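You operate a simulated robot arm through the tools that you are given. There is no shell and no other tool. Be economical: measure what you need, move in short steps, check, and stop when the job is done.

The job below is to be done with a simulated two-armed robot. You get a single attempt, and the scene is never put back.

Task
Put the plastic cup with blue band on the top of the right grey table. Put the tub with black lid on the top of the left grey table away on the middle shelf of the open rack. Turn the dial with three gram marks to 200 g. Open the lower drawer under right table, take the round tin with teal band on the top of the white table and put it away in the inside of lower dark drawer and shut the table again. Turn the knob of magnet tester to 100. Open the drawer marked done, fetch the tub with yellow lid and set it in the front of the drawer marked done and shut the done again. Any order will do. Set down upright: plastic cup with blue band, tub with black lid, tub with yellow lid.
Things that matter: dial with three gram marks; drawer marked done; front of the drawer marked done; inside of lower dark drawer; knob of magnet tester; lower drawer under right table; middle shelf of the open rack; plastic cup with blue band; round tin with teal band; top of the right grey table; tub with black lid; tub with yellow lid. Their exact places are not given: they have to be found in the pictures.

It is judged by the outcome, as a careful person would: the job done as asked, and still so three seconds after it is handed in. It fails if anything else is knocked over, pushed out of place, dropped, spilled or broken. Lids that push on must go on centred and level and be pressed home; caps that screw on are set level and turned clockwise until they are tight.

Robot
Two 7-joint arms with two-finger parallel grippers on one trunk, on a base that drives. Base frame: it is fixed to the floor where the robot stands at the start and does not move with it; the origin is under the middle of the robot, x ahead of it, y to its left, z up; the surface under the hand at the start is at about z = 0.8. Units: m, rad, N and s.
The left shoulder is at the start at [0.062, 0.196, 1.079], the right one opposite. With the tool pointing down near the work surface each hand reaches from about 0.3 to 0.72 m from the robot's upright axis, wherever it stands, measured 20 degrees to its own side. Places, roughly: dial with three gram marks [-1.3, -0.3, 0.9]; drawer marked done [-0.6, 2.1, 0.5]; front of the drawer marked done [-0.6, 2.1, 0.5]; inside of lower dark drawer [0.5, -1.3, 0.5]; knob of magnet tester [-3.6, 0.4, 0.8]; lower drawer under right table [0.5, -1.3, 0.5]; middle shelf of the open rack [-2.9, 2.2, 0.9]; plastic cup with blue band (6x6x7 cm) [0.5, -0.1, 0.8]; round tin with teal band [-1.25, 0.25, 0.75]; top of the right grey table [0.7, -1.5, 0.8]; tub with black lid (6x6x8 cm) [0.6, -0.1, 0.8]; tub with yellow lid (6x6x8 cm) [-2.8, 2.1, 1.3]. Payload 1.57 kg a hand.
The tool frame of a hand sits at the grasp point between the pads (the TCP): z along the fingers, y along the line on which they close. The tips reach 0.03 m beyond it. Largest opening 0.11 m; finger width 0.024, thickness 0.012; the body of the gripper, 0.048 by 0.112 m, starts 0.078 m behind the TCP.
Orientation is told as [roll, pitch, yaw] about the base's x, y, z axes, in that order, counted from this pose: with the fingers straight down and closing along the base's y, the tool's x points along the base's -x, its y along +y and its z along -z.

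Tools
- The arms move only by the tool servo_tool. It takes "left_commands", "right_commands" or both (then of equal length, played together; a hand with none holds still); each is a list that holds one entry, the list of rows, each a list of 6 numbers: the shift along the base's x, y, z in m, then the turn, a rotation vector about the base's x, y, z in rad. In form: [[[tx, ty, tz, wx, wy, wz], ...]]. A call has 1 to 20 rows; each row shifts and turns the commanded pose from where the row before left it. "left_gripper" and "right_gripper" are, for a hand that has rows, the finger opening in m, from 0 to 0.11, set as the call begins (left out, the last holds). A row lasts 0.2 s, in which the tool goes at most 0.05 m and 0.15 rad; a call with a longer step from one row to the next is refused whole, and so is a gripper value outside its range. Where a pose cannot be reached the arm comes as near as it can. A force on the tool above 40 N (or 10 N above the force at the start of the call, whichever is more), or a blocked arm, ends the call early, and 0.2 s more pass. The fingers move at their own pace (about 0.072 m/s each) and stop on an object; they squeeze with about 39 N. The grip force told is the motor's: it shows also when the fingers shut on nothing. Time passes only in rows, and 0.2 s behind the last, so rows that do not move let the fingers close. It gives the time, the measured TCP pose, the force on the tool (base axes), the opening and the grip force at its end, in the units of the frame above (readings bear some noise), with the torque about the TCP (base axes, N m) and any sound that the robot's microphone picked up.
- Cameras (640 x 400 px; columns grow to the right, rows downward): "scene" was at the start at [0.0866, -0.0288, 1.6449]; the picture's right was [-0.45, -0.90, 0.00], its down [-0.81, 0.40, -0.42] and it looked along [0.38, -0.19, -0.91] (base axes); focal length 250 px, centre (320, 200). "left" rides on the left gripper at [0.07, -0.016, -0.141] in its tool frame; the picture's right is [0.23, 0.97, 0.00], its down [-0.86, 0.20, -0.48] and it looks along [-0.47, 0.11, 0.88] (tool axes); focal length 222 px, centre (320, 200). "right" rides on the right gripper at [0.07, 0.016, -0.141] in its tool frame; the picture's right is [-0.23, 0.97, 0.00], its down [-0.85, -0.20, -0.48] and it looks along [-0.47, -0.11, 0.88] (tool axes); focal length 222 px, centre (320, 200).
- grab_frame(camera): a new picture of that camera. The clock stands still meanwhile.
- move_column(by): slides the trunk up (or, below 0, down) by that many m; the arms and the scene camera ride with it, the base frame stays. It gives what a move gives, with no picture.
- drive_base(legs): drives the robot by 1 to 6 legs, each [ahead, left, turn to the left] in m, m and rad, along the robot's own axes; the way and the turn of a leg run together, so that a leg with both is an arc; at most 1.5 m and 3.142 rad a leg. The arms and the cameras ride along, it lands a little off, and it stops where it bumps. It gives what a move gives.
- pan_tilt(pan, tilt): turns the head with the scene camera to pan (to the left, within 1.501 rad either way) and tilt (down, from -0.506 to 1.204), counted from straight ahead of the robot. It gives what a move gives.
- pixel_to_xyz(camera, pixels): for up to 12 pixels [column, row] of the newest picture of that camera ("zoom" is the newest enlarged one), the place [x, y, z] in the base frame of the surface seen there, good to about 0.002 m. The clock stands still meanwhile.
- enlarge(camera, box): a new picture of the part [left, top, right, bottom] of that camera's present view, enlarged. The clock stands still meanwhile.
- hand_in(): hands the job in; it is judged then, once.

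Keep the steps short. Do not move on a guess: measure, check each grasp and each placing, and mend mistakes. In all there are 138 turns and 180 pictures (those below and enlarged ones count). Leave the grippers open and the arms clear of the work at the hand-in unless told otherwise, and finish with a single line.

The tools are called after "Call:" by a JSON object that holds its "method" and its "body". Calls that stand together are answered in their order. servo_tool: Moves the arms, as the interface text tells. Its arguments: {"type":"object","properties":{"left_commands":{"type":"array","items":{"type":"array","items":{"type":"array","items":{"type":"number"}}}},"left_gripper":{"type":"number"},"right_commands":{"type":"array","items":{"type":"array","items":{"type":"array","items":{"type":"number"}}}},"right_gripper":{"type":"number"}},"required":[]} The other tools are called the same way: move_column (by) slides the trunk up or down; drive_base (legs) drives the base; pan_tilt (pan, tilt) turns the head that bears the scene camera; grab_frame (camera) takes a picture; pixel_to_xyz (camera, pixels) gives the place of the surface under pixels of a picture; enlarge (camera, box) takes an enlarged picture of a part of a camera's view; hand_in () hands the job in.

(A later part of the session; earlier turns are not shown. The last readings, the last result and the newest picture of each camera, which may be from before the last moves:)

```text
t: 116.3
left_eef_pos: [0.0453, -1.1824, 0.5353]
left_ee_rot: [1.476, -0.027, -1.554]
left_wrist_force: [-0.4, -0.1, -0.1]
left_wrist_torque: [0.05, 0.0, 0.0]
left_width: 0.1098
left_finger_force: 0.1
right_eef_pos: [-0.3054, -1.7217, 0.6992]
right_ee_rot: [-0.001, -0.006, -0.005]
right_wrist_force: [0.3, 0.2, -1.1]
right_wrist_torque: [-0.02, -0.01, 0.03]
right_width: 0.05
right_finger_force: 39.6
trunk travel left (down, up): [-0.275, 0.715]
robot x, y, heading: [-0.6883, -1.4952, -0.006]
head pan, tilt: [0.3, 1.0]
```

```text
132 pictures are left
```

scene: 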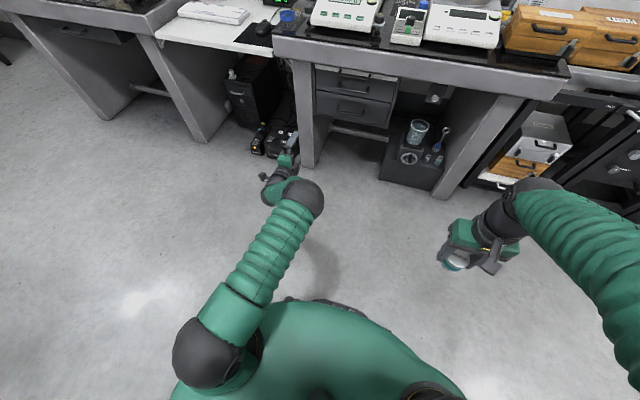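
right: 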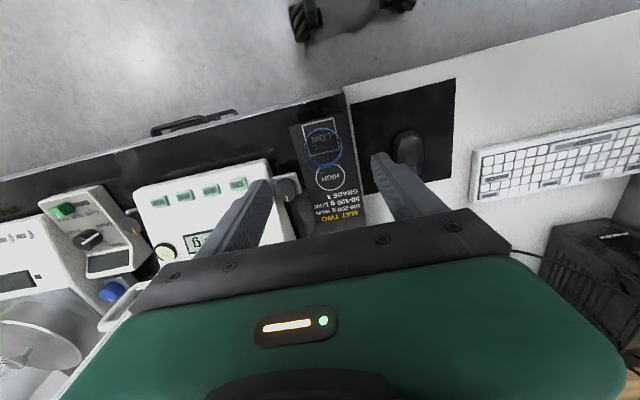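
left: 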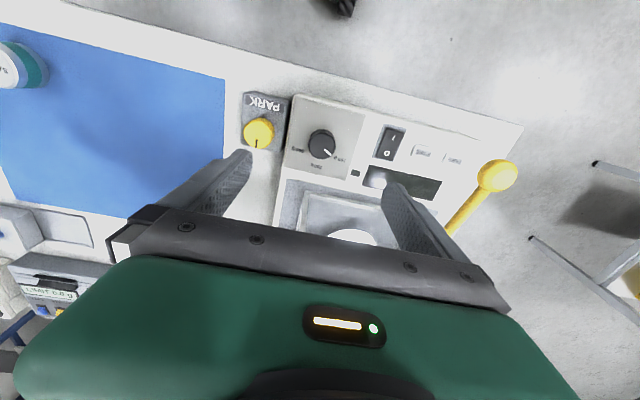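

The hand now points forward with the fingers closing vertically. I'll drive right 0.143 and ahead 0.2 to line up with the handle.

Call:
{"method": "drive_base", "body": {"legs": [[0, -0.143, 0.006], [0.2, 0, 0]]}}

Call:
{"method": "servo_tool", "body": {"left_commands": [[[0, 0, 0, 0, -0.08, 0], [0, 0, 0, 0, 0, 0]]], "left_gripper": 0.08}}

Call:
{"method": "grab_frame", "body": {"camera": "left"}}

Call:
{"method": "pan_tilt", "body": {"pan": 0.15, "tilt": 0.9}}

Call:
{"method": "enlarge", "body": {"camera": "scene", "box": [220, 80, 440, 260]}}

```text
t: 118.9
left_eef_pos: [0.2441, -1.3213, 0.5341]
left_ee_rot: [1.473, -0.025, -1.547]
left_wrist_force: [0.3, 0.1, -0.6]
left_wrist_torque: [-0.01, -0.01, -0.03]
left_width: 0.11
left_finger_force: 0.1
right_eef_pos: [-0.105, -1.8604, 0.6976]
right_ee_rot: [0.001, -0.006, 0.002]
right_wrist_force: [0.2, 0.1, -1.0]
right_wrist_torque: [-0.02, 0.02, 0.03]
right_width: 0.05
right_finger_force: 39.1
trunk travel left (down, up): [-0.275, 0.715]
robot x, y, heading: [-0.4881, -1.6399, 0.004]
head pan, tilt: [0.3, 1.0]
```

```text
t: 119.5
left_eef_pos: [0.2421, -1.3218, 0.5364]
left_ee_rot: [1.557, -0.03, -1.55]
left_wrist_force: [0.0, -0.1, 0.4]
left_wrist_torque: [0.01, 0.03, 0.01]
left_width: 0.0801
left_finger_force: 0.1
right_eef_pos: [-0.1062, -1.8612, 0.6985]
right_ee_rot: [0.001, -0.007, 0.0]
right_wrist_force: [-0.4, 0.3, -0.2]
right_wrist_torque: [0.03, 0.0, -0.03]
right_width: 0.05
right_finger_force: 38.9
trunk travel left (down, up): [-0.275, 0.715]
robot x, y, heading: [-0.491, -1.6387, 0.004]
head pan, tilt: [0.3, 1.0]
```

```text
131 pictures are left
```

left: 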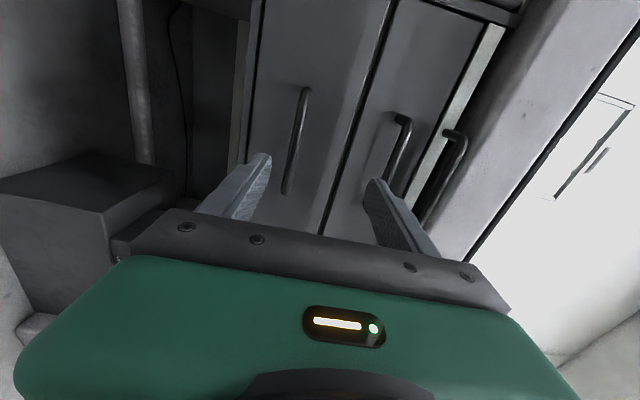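

```text
t: 120.2
left_eef_pos: [0.2415, -1.3216, 0.5371]
left_ee_rot: [1.557, -0.028, -1.549]
left_wrist_force: [0.9, -0.6, 0.1]
left_wrist_torque: [0.0, 0.01, 0.0]
left_width: 0.0801
left_finger_force: 0.1
right_eef_pos: [-0.107, -1.8601, 0.6987]
right_ee_rot: [0.001, -0.008, 0.0]
right_wrist_force: [0.2, 0.2, -0.9]
right_wrist_torque: [0.0, 0.0, -0.02]
right_width: 0.05
right_finger_force: 39.3
trunk travel left (down, up): [-0.275, 0.715]
robot x, y, heading: [-0.486, -1.6356, -0.0]
head pan, tilt: [0.15, 0.901]
```

```text
2.22 times, centred on (330, 170) of scene
```

zoom: 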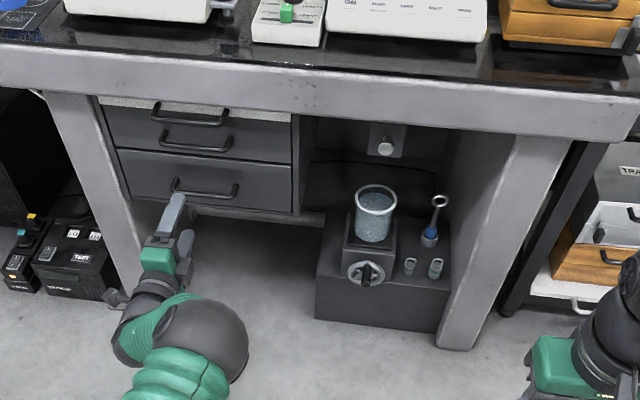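

The lower handle lies between the fingers in the hand view. I'll drop 25 mm, go in to x ≈ 0.346 and close.

Call:
{"method": "servo_tool", "body": {"left_commands": [[[0.01, -0.003, -0.025, 0, 0, 0], [0.03, 0, 0, 0, 0, 0], [0.03, 0, 0, 0, 0, 0], [0.025, 0, 0, 0, 0, 0], [0.01, 0, 0, 0, 0, 0], [0, 0, 0, 0, 0, 0]]]}}

Call:
{"method": "grab_frame", "body": {"camera": "left"}}

```text
t: 121.6
left_eef_pos: [0.3478, -1.3231, 0.5119]
left_ee_rot: [1.557, -0.028, -1.551]
left_wrist_force: [0.2, 0.5, -0.7]
left_wrist_torque: [0.0, 0.03, 0.02]
left_width: 0.0802
left_finger_force: 0.0
right_eef_pos: [-0.1059, -1.8599, 0.6994]
right_ee_rot: [-0.001, -0.007, -0.001]
right_wrist_force: [1.2, 1.1, -0.6]
right_wrist_torque: [-0.03, -0.02, 0.03]
right_width: 0.0499
right_finger_force: 39.3
trunk travel left (down, up): [-0.275, 0.715]
robot x, y, heading: [-0.4894, -1.6382, 0.006]
head pan, tilt: [0.15, 0.901]
```

```text
129 pictures are left
```

left: 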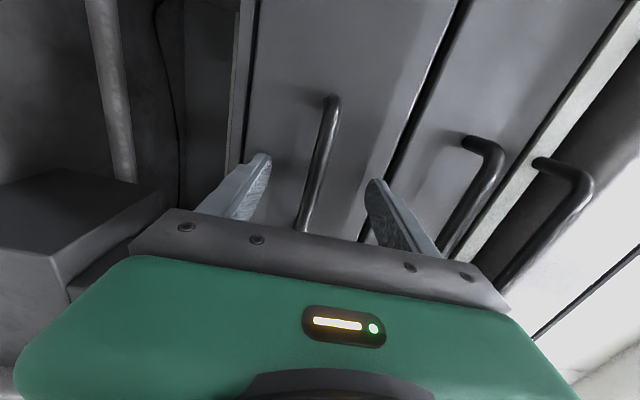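

The bar is between the fingers. I'll close on it and check the opening.

Call:
{"method": "servo_tool", "body": {"left_commands": [[[0, 0, 0, 0, 0, 0], [0, 0, 0, 0, 0, 0], [0, 0, 0, 0, 0, 0], [0, 0, 0, 0, 0, 0], [0, 0, 0, 0, 0, 0]]], "left_gripper": 0.0}}

```text
t: 122.8
left_eef_pos: [0.3483, -1.324, 0.5062]
left_ee_rot: [1.546, -0.029, -1.55]
left_wrist_force: [-13.4, -7.6, -21.9]
left_wrist_torque: [0.72, 0.17, -0.07]
left_width: 0.0123
left_finger_force: 29.3
right_eef_pos: [-0.1045, -1.8596, 0.697]
right_ee_rot: [-0.004, -0.006, 0.0]
right_wrist_force: [-0.7, 0.3, -1.2]
right_wrist_torque: [-0.02, -0.02, 0.01]
right_width: 0.0502
right_finger_force: 39.6
trunk travel left (down, up): [-0.275, 0.715]
robot x, y, heading: [-0.4911, -1.6356, -0.0]
head pan, tilt: [0.15, 0.901]
```

Gripped (12 mm bar). I'll ease the hand down 6 mm to relieve the load, then back the base 0.26 m to pull the drawer open.

Call:
{"method": "servo_tool", "body": {"left_commands": [[[0, 0, -0.006, 0, 0, 0], [-0.015, 0, 0, 0, 0, 0], [-0.015, 0, 0, 0, 0, 0], [0, 0, 0, 0, 0, 0]]]}}

Call:
{"method": "drive_base", "body": {"legs": [[-0.25, 0, 0]]}}

Call:
{"method": "grab_frame", "body": {"camera": "scene"}}

```text
t: 123.8
left_eef_pos: [0.3177, -1.3234, 0.5065]
left_ee_rot: [1.558, -0.029, -1.55]
left_wrist_force: [1.4, 0.3, -6.0]
left_wrist_torque: [0.72, 0.04, -0.27]
left_width: 0.0123
left_finger_force: 29.1
right_eef_pos: [-0.1054, -1.8595, 0.6986]
right_ee_rot: [0.0, -0.008, 0.0]
right_wrist_force: [0.2, -0.3, -1.1]
right_wrist_torque: [-0.04, 0.0, -0.04]
right_width: 0.0498
right_finger_force: 39.5
trunk travel left (down, up): [-0.275, 0.715]
robot x, y, heading: [-0.4905, -1.6393, 0.005]
head pan, tilt: [0.15, 0.901]
```

```text
t: 125.6
left_eef_pos: [0.0675, -1.3251, 0.5062]
left_ee_rot: [1.556, -0.029, -1.549]
left_wrist_force: [-0.6, 6.6, 2.5]
left_wrist_torque: [0.74, 0.02, 0.39]
left_width: 0.012
left_finger_force: 29.3
right_eef_pos: [-0.3559, -1.8598, 0.6989]
right_ee_rot: [-0.003, -0.009, 0.0]
right_wrist_force: [0.3, 0.5, -0.5]
right_wrist_torque: [-0.02, 0.01, 0.02]
right_width: 0.0499
right_finger_force: 38.9
trunk travel left (down, up): [-0.275, 0.715]
robot x, y, heading: [-0.7369, -1.6332, 0.006]
head pan, tilt: [0.15, 0.901]
```

```text
128 pictures are left
```

scene: 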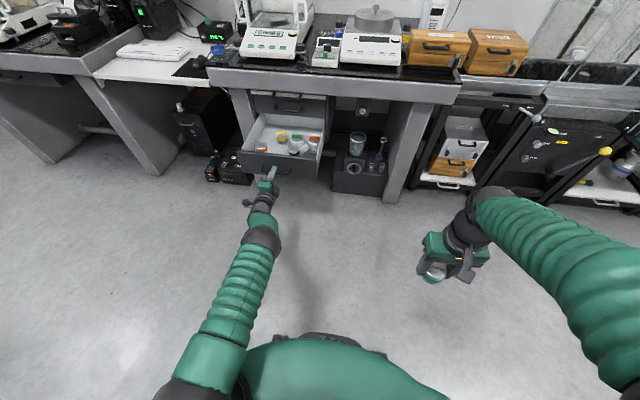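

The drawer is open with things inside. I'll zoom in to find a free spot.

Call:
{"method": "enlarge", "body": {"camera": "scene", "box": [225, 90, 345, 190]}}

Call:
{"method": "pixel_to_xyz", "body": {"camera": "zoom", "pixels": [[130, 285], [250, 290], [340, 290], [160, 240], [220, 160], [420, 280], [280, 240], [330, 235], [400, 200], [200, 320], [300, 330], [180, 200]]}}

```text
4.00 times, centred on (285, 140) of scene
```

zoom: 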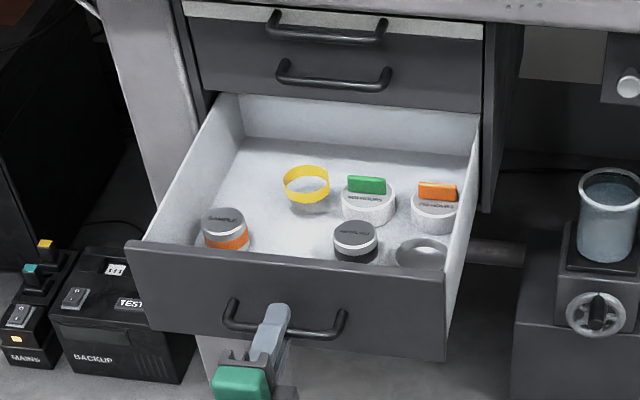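

```text
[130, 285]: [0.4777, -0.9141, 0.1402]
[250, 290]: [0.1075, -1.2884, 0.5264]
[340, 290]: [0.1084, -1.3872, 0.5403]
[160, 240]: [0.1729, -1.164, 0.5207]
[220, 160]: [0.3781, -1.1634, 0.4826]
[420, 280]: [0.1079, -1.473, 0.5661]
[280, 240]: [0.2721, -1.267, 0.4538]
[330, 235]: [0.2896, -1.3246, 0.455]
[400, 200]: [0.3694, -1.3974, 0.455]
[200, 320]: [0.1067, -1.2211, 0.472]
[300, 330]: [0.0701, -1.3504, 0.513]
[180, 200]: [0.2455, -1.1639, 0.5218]
```

Call:
{"method": "pixel_to_xyz", "body": {"camera": "zoom", "pixels": [[225, 215], [245, 225], [225, 245], [340, 228], [355, 228], [372, 230], [305, 205], [288, 185], [345, 205], [366, 195], [400, 255], [420, 245]]}}

```text
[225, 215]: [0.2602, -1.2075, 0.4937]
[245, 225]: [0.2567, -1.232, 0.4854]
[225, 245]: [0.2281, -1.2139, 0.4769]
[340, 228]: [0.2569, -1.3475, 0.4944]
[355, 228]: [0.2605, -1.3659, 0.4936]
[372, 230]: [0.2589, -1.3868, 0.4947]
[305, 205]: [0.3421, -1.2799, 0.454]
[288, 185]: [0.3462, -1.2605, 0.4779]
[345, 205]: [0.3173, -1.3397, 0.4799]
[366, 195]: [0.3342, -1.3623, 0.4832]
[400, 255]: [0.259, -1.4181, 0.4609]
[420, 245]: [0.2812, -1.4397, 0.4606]
```

I'll release the handle and draw the left hand back along its axis.

Call:
{"method": "servo_tool", "body": {"left_commands": [[[0, 0, 0, 0, 0, 0], [0, 0, 0, 0, 0, 0], [0, 0, 0, 0, 0, 0], [-0.03, 0, 0, 0, 0, 0], [-0.03, 0, 0, 0, 0, 0], [0, 0, 0, 0, 0, 0]]], "left_gripper": 0.06}}

Call:
{"method": "drive_base", "body": {"legs": [[-0.1, 0, 0], [0, 0.53, 0], [0.32, 0, 0]]}}

Call:
{"method": "pan_tilt", "body": {"pan": -0.1, "tilt": 1.0}}

Call:
{"method": "grab_frame", "body": {"camera": "scene"}}

```text
t: 127.0
left_eef_pos: [0.006, -1.3241, 0.5078]
left_ee_rot: [1.558, -0.03, -1.55]
left_wrist_force: [-0.5, 0.7, -0.3]
left_wrist_torque: [0.0, 0.0, 0.01]
left_width: 0.0602
left_finger_force: 0.0
right_eef_pos: [-0.357, -1.8609, 0.6983]
right_ee_rot: [-0.001, -0.008, 0.0]
right_wrist_force: [1.0, 1.1, -1.4]
right_wrist_torque: [0.02, 0.02, -0.03]
right_width: 0.0501
right_finger_force: 39.3
trunk travel left (down, up): [-0.275, 0.715]
robot x, y, heading: [-0.741, -1.638, -0.003]
head pan, tilt: [0.15, 0.901]
```

```text
t: 132.6
left_eef_pos: [0.2261, -0.7886, 0.5069]
left_ee_rot: [1.557, -0.028, -1.545]
left_wrist_force: [-0.3, -0.8, 0.1]
left_wrist_torque: [-0.02, 0.0, -0.03]
left_width: 0.0599
left_finger_force: 0.0
right_eef_pos: [-0.135, -1.3273, 0.6984]
right_ee_rot: [0.0, -0.009, 0.004]
right_wrist_force: [0.1, 1.0, -0.9]
right_wrist_torque: [0.03, 0.0, 0.02]
right_width: 0.0499
right_finger_force: 38.6
trunk travel left (down, up): [-0.275, 0.715]
robot x, y, heading: [-0.515, -1.1106, 0.007]
head pan, tilt: [0.15, 0.901]
```

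```text
t: 133.3
left_eef_pos: [0.2253, -0.789, 0.508]
left_ee_rot: [1.559, -0.029, -1.544]
left_wrist_force: [0.1, 0.5, -0.3]
left_wrist_torque: [0.02, -0.02, -0.01]
left_width: 0.0599
left_finger_force: 0.0
right_eef_pos: [-0.136, -1.3278, 0.7]
right_ee_rot: [-0.001, -0.01, 0.005]
right_wrist_force: [0.5, 0.5, -0.6]
right_wrist_torque: [-0.01, 0.0, 0.03]
right_width: 0.0497
right_finger_force: 39.2
trunk travel left (down, up): [-0.275, 0.715]
robot x, y, heading: [-0.5181, -1.1037, 0.007]
head pan, tilt: [-0.099, 1.0]
```

```text
126 pictures are left
```

scene: 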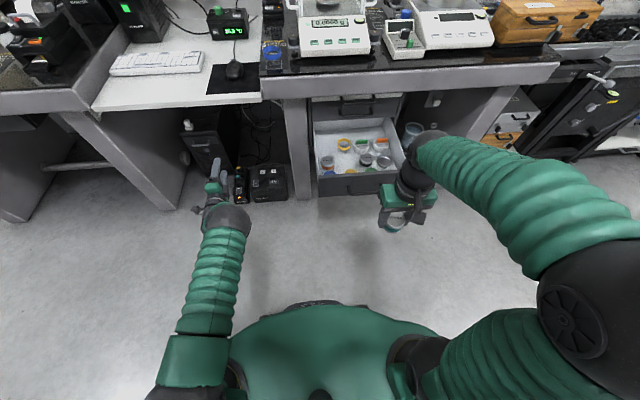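

Call:
{"method": "enlarge", "body": {"camera": "scene", "box": [300, 110, 420, 210]}}

Call:
{"method": "pixel_to_xyz", "body": {"camera": "zoom", "pixels": [[190, 240], [240, 245], [300, 250], [240, 200], [180, 210], [290, 215], [160, 290], [380, 250]]}}

```text
4.00 times, centred on (360, 160) of scene
```

zoom: 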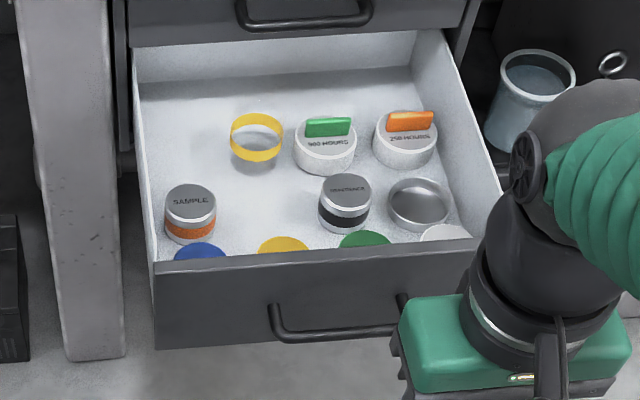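

```text
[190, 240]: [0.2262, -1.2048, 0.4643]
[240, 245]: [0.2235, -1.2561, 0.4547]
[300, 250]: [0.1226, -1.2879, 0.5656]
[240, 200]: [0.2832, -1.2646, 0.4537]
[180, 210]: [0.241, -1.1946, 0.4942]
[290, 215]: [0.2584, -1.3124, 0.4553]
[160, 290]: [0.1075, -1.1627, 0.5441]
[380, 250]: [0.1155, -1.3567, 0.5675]
```

Call:
{"method": "pixel_to_xyz", "body": {"camera": "zoom", "pixels": [[285, 240], [270, 243], [200, 246], [365, 236], [345, 240], [258, 165], [232, 150], [281, 150], [213, 205], [320, 200], [345, 228], [265, 225]]}}

```text
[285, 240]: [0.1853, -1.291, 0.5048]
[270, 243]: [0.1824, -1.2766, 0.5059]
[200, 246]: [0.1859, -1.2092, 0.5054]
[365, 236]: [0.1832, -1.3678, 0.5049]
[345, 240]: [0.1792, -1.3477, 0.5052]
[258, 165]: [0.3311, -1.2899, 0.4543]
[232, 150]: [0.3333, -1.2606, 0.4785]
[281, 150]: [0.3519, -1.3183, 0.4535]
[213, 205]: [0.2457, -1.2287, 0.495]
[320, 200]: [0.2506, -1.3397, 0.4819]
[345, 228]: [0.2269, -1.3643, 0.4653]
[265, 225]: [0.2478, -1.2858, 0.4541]
```

Call:
{"method": "pixel_to_xyz", "body": {"camera": "scene", "pixels": [[190, 130], [215, 145], [200, 150], [235, 180], [240, 165], [180, 165], [220, 110], [150, 180]]}}

Call:
{"method": "enlarge", "body": {"camera": "scene", "box": [150, 90, 300, 220]}}

```text
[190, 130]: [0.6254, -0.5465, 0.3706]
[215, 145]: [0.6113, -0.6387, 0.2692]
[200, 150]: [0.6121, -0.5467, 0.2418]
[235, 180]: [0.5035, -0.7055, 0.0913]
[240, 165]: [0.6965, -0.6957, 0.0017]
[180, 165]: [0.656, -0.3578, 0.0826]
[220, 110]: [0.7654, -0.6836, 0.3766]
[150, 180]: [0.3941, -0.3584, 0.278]
```

```text
3.08 times, centred on (225, 155) of scene
```

zoom: 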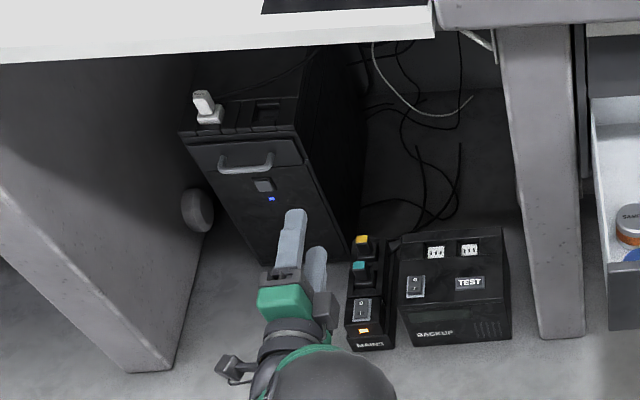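

The space before the left hand is free up to x ≈ 0.61. I'll drive ahead 0.16 and bring the tin over the gap, with the right hand yawed 90°.

Call:
{"method": "drive_base", "body": {"legs": [[0.16, 0, 0]]}}

Call:
{"method": "servo_tool", "body": {"right_commands": [[[0, 0, 0, 0, 0, 0.14], [0, 0, 0, 0, 0, 0.14], [0, 0, 0, 0, 0, 0.14], [0, 0, 0, 0, 0, 0.14], [0, 0, 0, 0, 0, 0.14], [0, 0, 0, 0, 0, 0.14], [0, 0, 0, 0, 0, 0.14], [0, 0, 0, 0, 0, 0.14], [0, 0, 0, 0, 0, 0.14], [0, 0, 0, 0, 0, 0.14], [0, 0, 0, 0, 0, 0.14], [0, 0, 0, 0, 0, 0.02], [0.04, 0.006, 0, 0, 0, 0], [0.04, 0.006, 0, 0, 0, 0], [0.04, 0.006, 0, 0, 0, 0], [0.04, 0.006, 0, 0, 0, 0], [0.04, 0.006, 0, 0, 0, 0], [0.025, 0.01, 0, 0, 0, 0], [0, 0, 0, 0, 0, 0]]]}}

Call:
{"method": "grab_frame", "body": {"camera": "right"}}

Call:
{"method": "enlarge", "body": {"camera": "scene", "box": [280, 110, 440, 250]}}

```text
t: 134.8
left_eef_pos: [0.3841, -0.7869, 0.5067]
left_ee_rot: [1.558, -0.028, -1.545]
left_wrist_force: [0.9, 0.3, -0.1]
left_wrist_torque: [0.0, -0.03, -0.02]
left_width: 0.0599
left_finger_force: 0.0
right_eef_pos: [0.0227, -1.3262, 0.699]
right_ee_rot: [-0.001, -0.008, 0.005]
right_wrist_force: [0.7, -0.1, -1.4]
right_wrist_torque: [-0.01, 0.02, 0.02]
right_width: 0.05
right_finger_force: 39.1
trunk travel left (down, up): [-0.275, 0.715]
robot x, y, heading: [-0.3599, -1.1076, 0.006]
head pan, tilt: [-0.099, 1.0]
```

```text
t: 138.8
left_eef_pos: [0.3836, -0.7879, 0.5095]
left_ee_rot: [1.559, -0.028, -1.547]
left_wrist_force: [0.0, -0.2, -0.2]
left_wrist_torque: [-0.01, -0.01, 0.02]
left_width: 0.06
left_finger_force: 0.0
right_eef_pos: [0.2465, -1.2873, 0.6991]
right_ee_rot: [-0.001, -0.013, 1.564]
right_wrist_force: [0.1, -0.4, -0.5]
right_wrist_torque: [0.01, 0.04, -0.03]
right_width: 0.0501
right_finger_force: 39.2
trunk travel left (down, up): [-0.275, 0.715]
robot x, y, heading: [-0.3601, -1.1034, -0.001]
head pan, tilt: [-0.099, 1.0]
```

```text
123 pictures are left
```

right: 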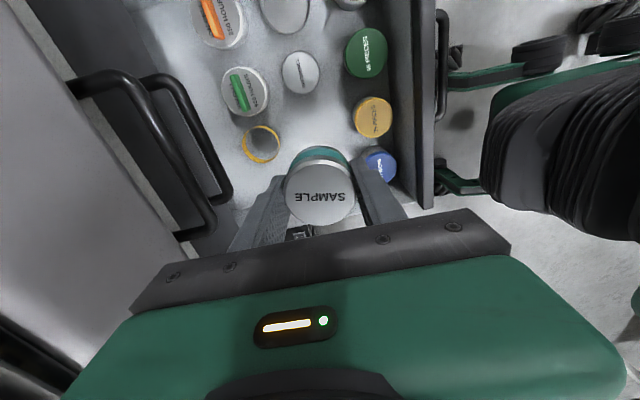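

```text
2.86 times, centred on (360, 180) of scene
```

zoom: 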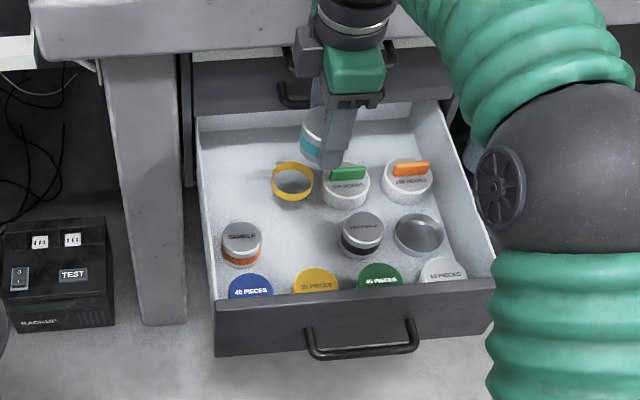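

Call:
{"method": "pixel_to_xyz", "body": {"camera": "right", "pixels": [[279, 148], [262, 160], [302, 94], [300, 72], [351, 115], [372, 137], [366, 165], [330, 120], [300, 233], [292, 235], [316, 110], [245, 110]]}}

Call:
{"method": "pixel_to_xyz", "body": {"camera": "zoom", "pixels": [[242, 245], [262, 240], [345, 230], [363, 222], [315, 270], [293, 203], [300, 235], [312, 195]]}}

```text
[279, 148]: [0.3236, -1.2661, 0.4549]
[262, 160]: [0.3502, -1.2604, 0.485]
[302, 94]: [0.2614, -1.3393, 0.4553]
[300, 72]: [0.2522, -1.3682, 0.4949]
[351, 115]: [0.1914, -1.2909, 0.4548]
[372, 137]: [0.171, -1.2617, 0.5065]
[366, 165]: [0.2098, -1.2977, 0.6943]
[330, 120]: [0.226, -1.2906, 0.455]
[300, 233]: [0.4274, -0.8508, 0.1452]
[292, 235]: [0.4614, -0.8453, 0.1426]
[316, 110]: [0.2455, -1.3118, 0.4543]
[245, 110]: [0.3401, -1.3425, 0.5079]
```

```text
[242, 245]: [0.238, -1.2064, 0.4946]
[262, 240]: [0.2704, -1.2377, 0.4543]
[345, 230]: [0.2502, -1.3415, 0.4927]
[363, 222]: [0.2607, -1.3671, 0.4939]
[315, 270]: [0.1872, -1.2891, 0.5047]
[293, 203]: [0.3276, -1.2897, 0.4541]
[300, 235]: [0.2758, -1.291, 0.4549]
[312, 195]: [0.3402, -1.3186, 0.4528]
```

The free gap's centre is (0.256, -1.288). I'll lower the tin to the drawer floor (TCP z ≈ 0.490).

Call:
{"method": "servo_tool", "body": {"right_commands": [[[0.0095, -0.001, -0.03, 0, 0.01, 0], [0, 0, -0.04, 0, 0, 0], [0, 0, -0.04, 0, 0, 0], [0, 0, -0.04, 0, 0, 0], [0, 0, -0.03, 0, 0, 0], [0, 0, -0.02, 0, 0, 0], [0, 0, -0.008, 0, 0, 0], [0, 0, 0, 0, 0, 0]]]}}

Call:
{"method": "grab_frame", "body": {"camera": "right"}}

Call:
{"method": "enlarge", "body": {"camera": "scene", "box": [280, 110, 440, 250]}}

```text
t: 140.6
left_eef_pos: [0.3843, -0.7875, 0.5087]
left_ee_rot: [1.56, -0.028, -1.547]
left_wrist_force: [0.4, 0.6, -0.5]
left_wrist_torque: [0.0, 0.0, -0.03]
left_width: 0.0601
left_finger_force: 0.0
right_eef_pos: [0.2553, -1.288, 0.4907]
right_ee_rot: [0.012, -0.012, 1.563]
right_wrist_force: [0.4, -0.1, -0.1]
right_wrist_torque: [-0.03, 0.0, -0.02]
right_width: 0.0501
right_finger_force: 39.2
trunk travel left (down, up): [-0.275, 0.715]
robot x, y, heading: [-0.3616, -1.1061, 0.007]
head pan, tilt: [-0.099, 1.0]
```

```text
121 pictures are left
```

right: 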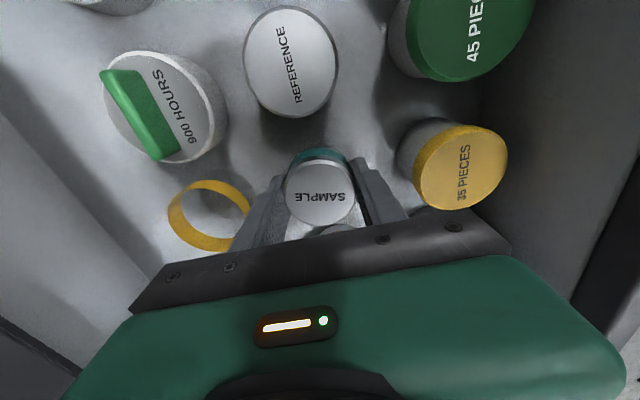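

```text
2.86 times, centred on (360, 180) of scene
```

zoom: 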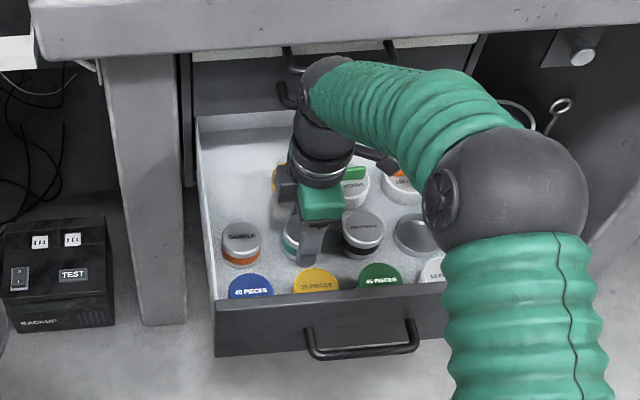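

Clear of neighbours. 2.5 mm lower, then open to 0.066 and rise.

Call:
{"method": "servo_tool", "body": {"right_commands": [[[0, 0, -0.0025, 0, 0, 0], [0, 0, 0, 0, 0, 0]]]}}

Call:
{"method": "servo_tool", "body": {"right_commands": [[[0, 0, 0, 0, 0, 0], [0, 0, 0, 0, 0, 0], [0, 0, 0.02, 0, 0, 0], [0, 0, 0.04, 0, 0, 0], [0, 0, 0.04, 0, 0, 0], [0, 0, 0.04, 0, 0, 0], [0, 0, 0.04, 0, 0, 0], [-0.04, 0, 0.03, 0, 0, 0], [-0.04, 0, 0, 0, 0, 0], [-0.04, 0, 0, 0, 0, 0], [-0.04, 0, 0, 0, 0, 0], [-0.04, 0, 0, 0, 0, 0], [0, 0, 0, 0, 0, 0]]], "right_gripper": 0.066}}

Call:
{"method": "enlarge", "body": {"camera": "scene", "box": [280, 110, 440, 250]}}

```text
t: 141.2
left_eef_pos: [0.3834, -0.7882, 0.5095]
left_ee_rot: [1.559, -0.027, -1.544]
left_wrist_force: [-0.6, 1.0, 0.6]
left_wrist_torque: [-0.01, 0.0, 0.03]
left_width: 0.0599
left_finger_force: 0.2
right_eef_pos: [0.2568, -1.2867, 0.4888]
right_ee_rot: [0.009, -0.014, 1.566]
right_wrist_force: [-1.0, -0.5, 2.5]
right_wrist_torque: [-0.06, -0.06, -0.01]
right_width: 0.05
right_finger_force: 38.8
trunk travel left (down, up): [-0.275, 0.715]
robot x, y, heading: [-0.3608, -1.1049, 0.008]
head pan, tilt: [-0.099, 1.0]
```

```text
t: 144.0
left_eef_pos: [0.3831, -0.7874, 0.5092]
left_ee_rot: [1.561, -0.028, -1.547]
left_wrist_force: [-0.2, -1.1, 0.5]
left_wrist_torque: [0.03, 0.0, -0.01]
left_width: 0.0599
left_finger_force: 0.0
right_eef_pos: [0.0548, -1.2861, 0.6985]
right_ee_rot: [0.01, -0.011, 1.564]
right_wrist_force: [0.0, -0.4, 0.0]
right_wrist_torque: [-0.01, -0.03, -0.03]
right_width: 0.066
right_finger_force: 0.0
trunk travel left (down, up): [-0.275, 0.715]
robot x, y, heading: [-0.3575, -1.1061, 0.007]
head pan, tilt: [-0.099, 1.0]
```

```text
2.86 times, centred on (360, 180) of scene
```

zoom: 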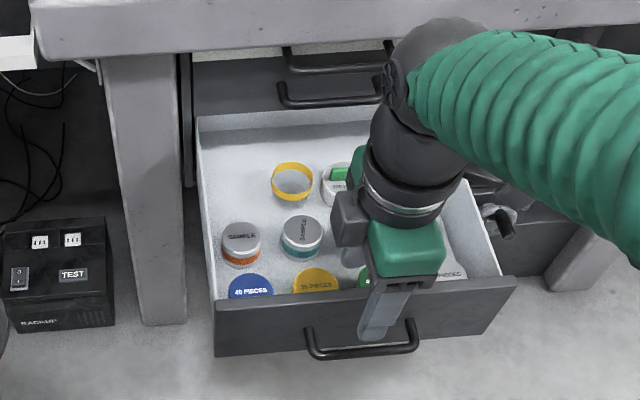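

The tin stands free in the gap. I'll fold the right hand back, back off, and line the left hand up with the handle again.

Call:
{"method": "servo_tool", "body": {"right_commands": [[[0, 0, 0, 0, 0, -0.14], [0, 0, 0, 0, 0, -0.14], [0, 0, 0, 0, 0, -0.14], [0, 0, 0, 0, 0, -0.14], [0, 0, 0, 0, 0, -0.14], [0, 0, 0, 0, 0, -0.14], [0, 0, 0, 0, 0, -0.14], [0, 0, 0, 0, 0, -0.14], [0, 0, 0, 0, 0, -0.14], [0, 0, 0, 0, 0, -0.14], [-0.03, 0, 0, 0, 0, -0.14], [-0.03, 0, 0, 0, 0, -0.02], [0, 0, 0, 0, 0, 0]]]}}

Call:
{"method": "drive_base", "body": {"legs": [[-0.45, 0, 0], [0, -0.53, 0]]}}

Call:
{"method": "pan_tilt", "body": {"pan": 0.15, "tilt": 0.9}}

Call:
{"method": "grab_frame", "body": {"camera": "scene"}}

Call:
{"method": "grab_frame", "body": {"camera": "left"}}

```text
t: 146.8
left_eef_pos: [0.3842, -0.7875, 0.5084]
left_ee_rot: [1.561, -0.029, -1.544]
left_wrist_force: [-1.0, -0.2, -0.2]
left_wrist_torque: [0.0, 0.0, 0.0]
left_width: 0.0601
left_finger_force: 0.1
right_eef_pos: [-0.0028, -1.2859, 0.7]
right_ee_rot: [0.01, -0.011, 0.004]
right_wrist_force: [0.2, 0.5, 0.3]
right_wrist_torque: [-0.01, -0.02, 0.01]
right_width: 0.0657
right_finger_force: 0.2
trunk travel left (down, up): [-0.275, 0.715]
robot x, y, heading: [-0.3595, -1.1025, 0.004]
head pan, tilt: [-0.099, 1.0]
```

```text
t: 152.2
left_eef_pos: [-0.0658, -1.3221, 0.5086]
left_ee_rot: [1.56, -0.03, -1.547]
left_wrist_force: [-0.1, 0.6, 0.7]
left_wrist_torque: [0.0, 0.01, 0.05]
left_width: 0.0599
left_finger_force: 0.0
right_eef_pos: [-0.4521, -1.8196, 0.7]
right_ee_rot: [0.008, -0.011, 0.005]
right_wrist_force: [-0.1, 0.2, 0.9]
right_wrist_torque: [-0.01, -0.01, -0.04]
right_width: 0.066
right_finger_force: 0.0
trunk travel left (down, up): [-0.275, 0.715]
robot x, y, heading: [-0.8116, -1.6401, 0.007]
head pan, tilt: [-0.099, 1.0]
```

```text
t: 152.9
left_eef_pos: [-0.0658, -1.3225, 0.5106]
left_ee_rot: [1.563, -0.029, -1.547]
left_wrist_force: [-0.5, -0.2, -0.1]
left_wrist_torque: [-0.02, 0.01, 0.02]
left_width: 0.0599
left_finger_force: 0.1
right_eef_pos: [-0.4534, -1.8219, 0.7]
right_ee_rot: [0.011, -0.012, 0.004]
right_wrist_force: [-0.7, 0.8, 0.8]
right_wrist_torque: [-0.04, 0.02, 0.03]
right_width: 0.0661
right_finger_force: 0.0
trunk travel left (down, up): [-0.275, 0.715]
robot x, y, heading: [-0.8074, -1.6397, 0.004]
head pan, tilt: [0.15, 0.901]
```

```text
118 pictures are left
```

scene: 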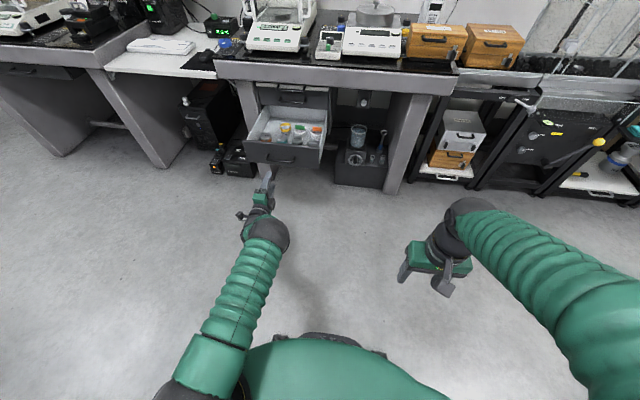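

```text
117 pictures are left
```

left: 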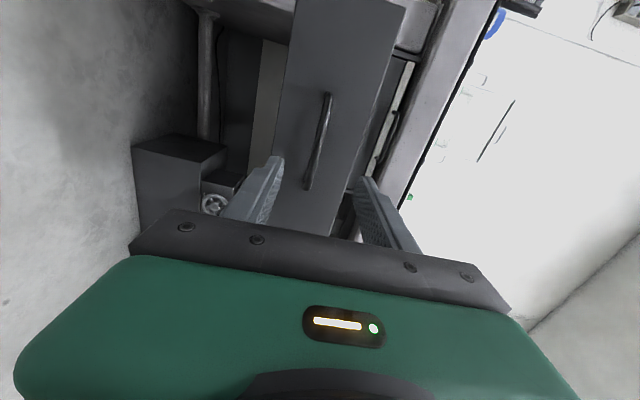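

The handle is dead ahead. Drive 0.13 in, close on the bar, then drive ahead 0.27 to shut.

Call:
{"method": "drive_base", "body": {"legs": [[0.134, 0, 0]]}}

Call:
{"method": "servo_tool", "body": {"left_commands": [[[0, 0, -0.004, 0, 0, 0], [0, 0, 0, 0, 0, 0], [0, 0, 0, 0, 0, 0], [0, 0, 0, 0, 0, 0], [0, 0, 0, 0, 0, 0]]], "left_gripper": 0.0}}

```text
t: 154.2
left_eef_pos: [0.0688, -1.3213, 0.509]
left_ee_rot: [1.56, -0.029, -1.546]
left_wrist_force: [-0.4, 0.0, -0.7]
left_wrist_torque: [0.01, -0.03, -0.02]
left_width: 0.0601
left_finger_force: 0.0
right_eef_pos: [-0.3183, -1.8209, 0.6998]
right_ee_rot: [0.011, -0.009, 0.004]
right_wrist_force: [0.5, 0.0, -0.3]
right_wrist_torque: [-0.01, 0.03, 0.0]
right_width: 0.066
right_finger_force: 0.1
trunk travel left (down, up): [-0.275, 0.715]
robot x, y, heading: [-0.6727, -1.6367, 0.006]
head pan, tilt: [0.15, 0.901]
```

```text
t: 155.4
left_eef_pos: [0.0679, -1.3208, 0.5058]
left_ee_rot: [1.562, -0.028, -1.547]
left_wrist_force: [0.1, 0.2, -2.6]
left_wrist_torque: [0.77, 0.02, -0.14]
left_width: 0.0122
left_finger_force: 29.4
right_eef_pos: [-0.3204, -1.8216, 0.7003]
right_ee_rot: [0.011, -0.015, 0.005]
right_wrist_force: [0.4, -0.3, 0.1]
right_wrist_torque: [-0.04, 0.01, -0.04]
right_width: 0.066
right_finger_force: 0.1
trunk travel left (down, up): [-0.275, 0.715]
robot x, y, heading: [-0.6748, -1.6412, 0.009]
head pan, tilt: [0.15, 0.901]
```

Call:
{"method": "drive_base", "body": {"legs": [[0.255, 0, 0]]}}

Call:
{"method": "servo_tool", "body": {"left_commands": [[[0.008, 0, 0, 0, 0, 0], [0.008, 0, 0, 0, 0, 0], [0.006, 0, 0, 0, 0, 0], [0.005, 0, 0, 0, 0, 0], [0.004, 0, 0, 0, 0, 0], [0, 0, 0, 0, 0, 0]]]}}

Call:
{"method": "enlarge", "body": {"camera": "scene", "box": [220, 80, 440, 260]}}

```text
t: 157.3
left_eef_pos: [0.3235, -1.3212, 0.5072]
left_ee_rot: [1.562, -0.026, -1.548]
left_wrist_force: [0.0, -10.3, -6.2]
left_wrist_torque: [0.71, 0.03, -0.49]
left_width: 0.0123
left_finger_force: 29.4
right_eef_pos: [-0.0636, -1.8195, 0.6997]
right_ee_rot: [0.009, -0.013, 0.005]
right_wrist_force: [-0.8, 0.0, -0.2]
right_wrist_torque: [0.02, 0.0, -0.01]
right_width: 0.0658
right_finger_force: 0.2
trunk travel left (down, up): [-0.275, 0.715]
robot x, y, heading: [-0.4198, -1.6355, 0.009]
head pan, tilt: [0.15, 0.901]
```

```text
t: 158.7
left_eef_pos: [0.3538, -1.3198, 0.506]
left_ee_rot: [1.56, -0.027, -1.546]
left_wrist_force: [-21.0, -1.8, -11.7]
left_wrist_torque: [0.7, 0.04, -0.09]
left_width: 0.0123
left_finger_force: 29.6
right_eef_pos: [-0.0651, -1.8194, 0.7024]
right_ee_rot: [0.009, -0.016, 0.005]
right_wrist_force: [-0.1, -0.9, -0.6]
right_wrist_torque: [0.03, -0.02, 0.01]
right_width: 0.066
right_finger_force: 0.1
trunk travel left (down, up): [-0.275, 0.715]
robot x, y, heading: [-0.4183, -1.6362, 0.009]
head pan, tilt: [0.15, 0.901]
```

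```text
2.22 times, centred on (330, 170) of scene
```

zoom: 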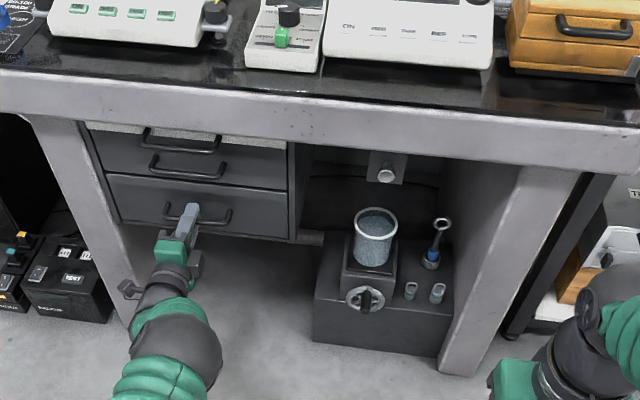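

Resistance of 21 N at the stop: it's shut. I'll release, retreat and check the face position.

Call:
{"method": "servo_tool", "body": {"left_commands": [[[-0.003, 0, 0, 0, 0, 0], [0, 0, 0, 0, 0, 0], [0, 0, 0, 0, 0, 0], [-0.03, 0, 0, 0, 0, 0], [-0.03, 0, 0, 0, 0, 0], [0, 0, 0, 0, 0, 0]]], "left_gripper": 0.06}}

Call:
{"method": "drive_base", "body": {"legs": [[-0.35, 0, 0]]}}

Call:
{"method": "grab_frame", "body": {"camera": "scene"}}

Call:
{"method": "pixel_to_xyz", "body": {"camera": "scene", "pixels": [[260, 148], [275, 155], [265, 118], [290, 118], [300, 150]]}}

```text
t: 160.1
left_eef_pos: [0.2895, -1.3206, 0.5082]
left_ee_rot: [1.563, -0.027, -1.549]
left_wrist_force: [0.2, 0.5, 0.1]
left_wrist_torque: [0.03, -0.03, -0.03]
left_width: 0.0598
left_finger_force: 0.1
right_eef_pos: [-0.0638, -1.8181, 0.7022]
right_ee_rot: [0.011, -0.016, 0.006]
right_wrist_force: [-0.4, -1.2, -0.1]
right_wrist_torque: [0.0, 0.01, -0.02]
right_width: 0.0661
right_finger_force: 0.1
trunk travel left (down, up): [-0.275, 0.715]
robot x, y, heading: [-0.4187, -1.6389, 0.008]
head pan, tilt: [0.15, 0.901]
```

```text
t: 162.4
left_eef_pos: [-0.0603, -1.3226, 0.5085]
left_ee_rot: [1.563, -0.028, -1.549]
left_wrist_force: [-0.6, 0.1, 0.8]
left_wrist_torque: [0.01, 0.03, -0.01]
left_width: 0.0602
left_finger_force: 0.0
right_eef_pos: [-0.4169, -1.8217, 0.7018]
right_ee_rot: [0.011, -0.017, 0.002]
right_wrist_force: [0.0, -0.2, 0.7]
right_wrist_torque: [0.04, 0.03, 0.0]
right_width: 0.0659
right_finger_force: 0.1
trunk travel left (down, up): [-0.275, 0.715]
robot x, y, heading: [-0.7709, -1.642, -0.0]
head pan, tilt: [0.15, 0.901]
```

```text
115 pictures are left
```

scene: 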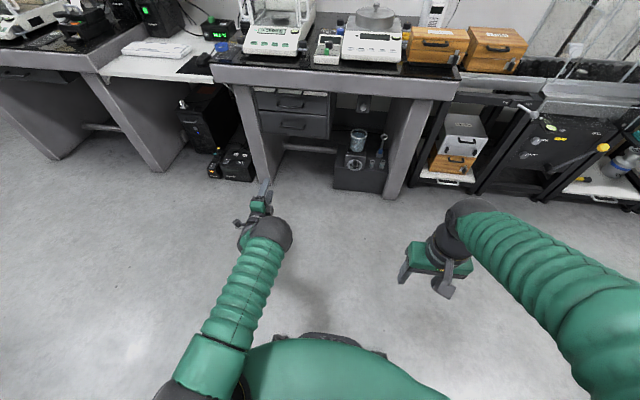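

```text
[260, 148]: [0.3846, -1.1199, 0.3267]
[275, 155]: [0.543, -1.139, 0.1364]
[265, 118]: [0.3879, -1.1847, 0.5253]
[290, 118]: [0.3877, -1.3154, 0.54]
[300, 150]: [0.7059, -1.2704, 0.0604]
```

The drawer face is back at x 0.388. Now I'll reverse the left hand to the downward pose.

Call:
{"method": "servo_tool", "body": {"left_commands": [[[-0.01, 0, 0, 0, 0.13, 0], [-0.01, 0, 0, 0, 0.13, 0], [-0.01, 0, 0, 0, 0.13, 0], [-0.01, 0, 0, 0, 0.13, 0], [-0.01, 0, 0, 0, 0.13, 0], [-0.01, 0, 0, 0, 0.13, 0], [-0.01, 0, 0, 0, 0.13, 0], [-0.01, 0, 0, 0, 0.13, 0], [-0.01, 0, 0, 0, 0.13, 0], [-0.01, 0, 0, 0, 0.13, 0], [0, 0, 0, 0, 0.13, 0], [0, 0, 0, 0, 0.13, 0], [0, 0, 0, 0, 0, 0]]]}}

Call:
{"method": "servo_tool", "body": {"left_commands": [[[-0.02, 0, 0.01, 0, 0, 0.14], [-0.02, 0, 0.01, 0, 0, 0.14], [-0.02, 0, 0.01, 0, 0, 0.14], [-0.02, 0, 0.01, 0, 0, 0.14], [-0.02, 0, 0.01, 0, 0, 0.14], [-0.02, 0, 0.01, 0, 0, 0.14], [-0.02, 0, 0.01, 0, 0, 0.14], [-0.02, 0, 0.01, 0, 0, 0.14], [-0.01, 0, 0.02, 0, 0, 0.14], [0, 0, 0.02, 0, 0, 0.14], [0, 0, 0.02, 0, 0, 0.14], [0, 0, 0, 0, 0, 0]]]}}

Call:
{"method": "move_column", "body": {"by": 0.4}}

Call:
{"method": "grab_frame", "body": {"camera": "scene"}}

```text
t: 165.2
left_eef_pos: [-0.1596, -1.3231, 0.5098]
left_ee_rot: [0.003, 0.023, -1.542]
left_wrist_force: [-0.4, -0.3, 0.4]
left_wrist_torque: [0.06, 0.02, 0.02]
left_width: 0.0604
left_finger_force: 0.1
right_eef_pos: [-0.4166, -1.822, 0.7019]
right_ee_rot: [0.011, -0.016, 0.004]
right_wrist_force: [-0.9, 0.4, -0.9]
right_wrist_torque: [0.04, 0.02, -0.02]
right_width: 0.066
right_finger_force: 0.0
trunk travel left (down, up): [-0.275, 0.715]
robot x, y, heading: [-0.7661, -1.6409, 0.008]
head pan, tilt: [0.15, 0.901]
```

```text
t: 168.0
left_eef_pos: [-0.3466, -1.2768, 0.6545]
left_ee_rot: [-0.005, 0.007, 0.126]
left_wrist_force: [-0.1, 0.9, -0.1]
left_wrist_torque: [-0.03, -0.02, 0.0]
left_width: 0.0597
left_finger_force: 0.1
right_eef_pos: [-0.4172, -1.8212, 0.7016]
right_ee_rot: [0.011, -0.018, 0.007]
right_wrist_force: [0.5, 0.4, -0.1]
right_wrist_torque: [0.0, 0.0, 0.03]
right_width: 0.0659
right_finger_force: 0.1
trunk travel left (down, up): [-0.275, 0.715]
robot x, y, heading: [-0.7691, -1.6413, 0.007]
head pan, tilt: [0.15, 0.901]
stopped in row 12 (left hand): the arm was blocked; the commanded pose is now the measured one
```

```text
t: 171.8
left_eef_pos: [-0.3457, -1.2766, 1.0543]
left_ee_rot: [0.001, 0.015, 0.128]
left_wrist_force: [0.1, 0.8, -0.2]
left_wrist_torque: [-0.02, 0.0, 0.0]
left_width: 0.0597
left_finger_force: 0.1
right_eef_pos: [-0.4165, -1.8215, 1.103]
right_ee_rot: [0.01, -0.016, 0.003]
right_wrist_force: [0.5, -0.2, 0.1]
right_wrist_torque: [0.04, 0.01, -0.01]
right_width: 0.0658
right_finger_force: 0.0
trunk travel left (down, up): [-0.675, 0.315]
robot x, y, heading: [-0.7689, -1.6409, 0.003]
head pan, tilt: [0.15, 0.901]
```

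```text
114 pictures are left
```

scene: 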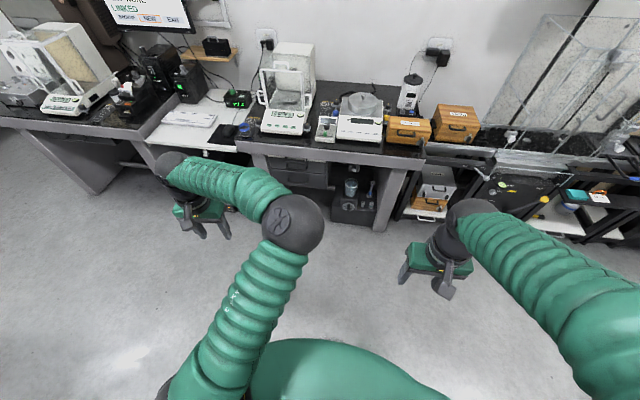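

Left elbow is now inward but the hand is free. I'll raise the left hand a bit and drive back to the left table for the black-lid tub.

Call:
{"method": "servo_tool", "body": {"left_commands": [[[-0.01, 0.0, 0.02, 0, 0, -0.06], [-0.01, 0.0, 0.02, 0, 0, -0.06], [-0.01, 0.0, 0.02, 0, 0, 0], [-0.01, 0.0, 0.02, 0, 0, 0], [-0.01, 0.0, 0.02, 0, 0, 0], [-0.01, 0.0, 0.01, 0, 0, 0], [0, 0, 0, 0, 0, 0]]], "left_gripper": 0.11}}

Call:
{"method": "drive_base", "body": {"legs": [[0.3, 0, 0], [0, 1.45, 0], [0, 0.24, 0], [0.42, 0, 0]]}}

Call:
{"method": "pan_tilt", "body": {"pan": -0.2, "tilt": 1.0}}

Call:
{"method": "grab_frame", "body": {"camera": "scene"}}

```text
t: 173.6
left_eef_pos: [-0.4223, -1.2509, 1.1662]
left_ee_rot: [-0.023, -0.007, 0.092]
left_wrist_force: [0.5, 0.2, 0.0]
left_wrist_torque: [-0.01, 0.0, -0.02]
left_width: 0.11
left_finger_force: 0.0
right_eef_pos: [-0.4179, -1.8212, 1.102]
right_ee_rot: [0.011, -0.018, 0.005]
right_wrist_force: [-0.4, -0.8, -0.1]
right_wrist_torque: [0.02, 0.01, 0.02]
right_width: 0.0659
right_finger_force: 0.1
trunk travel left (down, up): [-0.675, 0.315]
robot x, y, heading: [-0.7726, -1.6395, 0.011]
head pan, tilt: [0.15, 0.901]
stopped in row 7 (left hand): the arm was blocked; the commanded pose is now the measured one
```

```text
t: 186.0
left_eef_pos: [0.2797, 0.4401, 1.1638]
left_ee_rot: [-0.018, -0.003, 0.102]
left_wrist_force: [0.1, -0.5, 0.1]
left_wrist_torque: [0.02, 0.01, 0.02]
left_width: 0.11
left_finger_force: 0.1
right_eef_pos: [0.2904, -0.13, 1.1013]
right_ee_rot: [0.005, -0.019, 0.017]
right_wrist_force: [-0.4, -0.2, -0.2]
right_wrist_torque: [-0.04, 0.0, 0.01]
right_width: 0.0661
right_finger_force: 0.0
trunk travel left (down, up): [-0.675, 0.315]
robot x, y, heading: [-0.0615, 0.0479, 0.015]
head pan, tilt: [0.15, 0.901]
```

```text
t: 186.8
left_eef_pos: [0.2797, 0.4405, 1.1654]
left_ee_rot: [-0.016, -0.002, 0.11]
left_wrist_force: [0.3, 0.3, -0.2]
left_wrist_torque: [0.01, -0.01, 0.03]
left_width: 0.1098
left_finger_force: 0.0
right_eef_pos: [0.2913, -0.131, 1.1016]
right_ee_rot: [0.009, -0.018, 0.016]
right_wrist_force: [0.3, -0.4, -0.2]
right_wrist_torque: [0.03, -0.02, 0.0]
right_width: 0.0658
right_finger_force: 0.1
trunk travel left (down, up): [-0.675, 0.315]
robot x, y, heading: [-0.0632, 0.0468, 0.012]
head pan, tilt: [-0.201, 1.0]
```

```text
113 pictures are left
```

scene: 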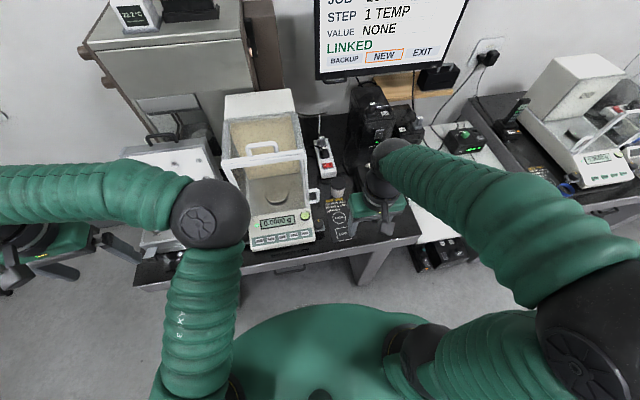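

Call:
{"method": "enlarge", "body": {"camera": "scene", "box": [270, 130, 400, 240]}}

Call:
{"method": "pixel_to_xyz", "body": {"camera": "scene", "pixels": [[318, 193], [319, 199], [338, 184], [302, 160], [328, 160], [326, 180], [352, 187], [313, 194]]}}

```text
3.64 times, centred on (335, 185) of scene
```

zoom: 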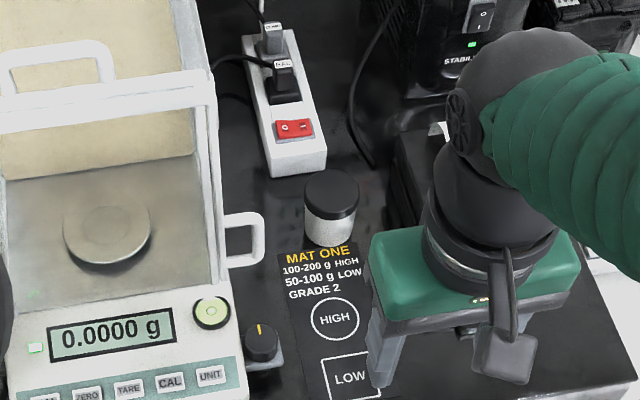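

```text
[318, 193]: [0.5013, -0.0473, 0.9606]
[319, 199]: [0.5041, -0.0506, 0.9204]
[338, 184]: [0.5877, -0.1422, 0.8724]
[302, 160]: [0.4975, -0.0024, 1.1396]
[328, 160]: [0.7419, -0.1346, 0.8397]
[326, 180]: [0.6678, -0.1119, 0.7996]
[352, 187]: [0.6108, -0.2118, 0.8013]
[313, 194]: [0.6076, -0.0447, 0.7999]
```

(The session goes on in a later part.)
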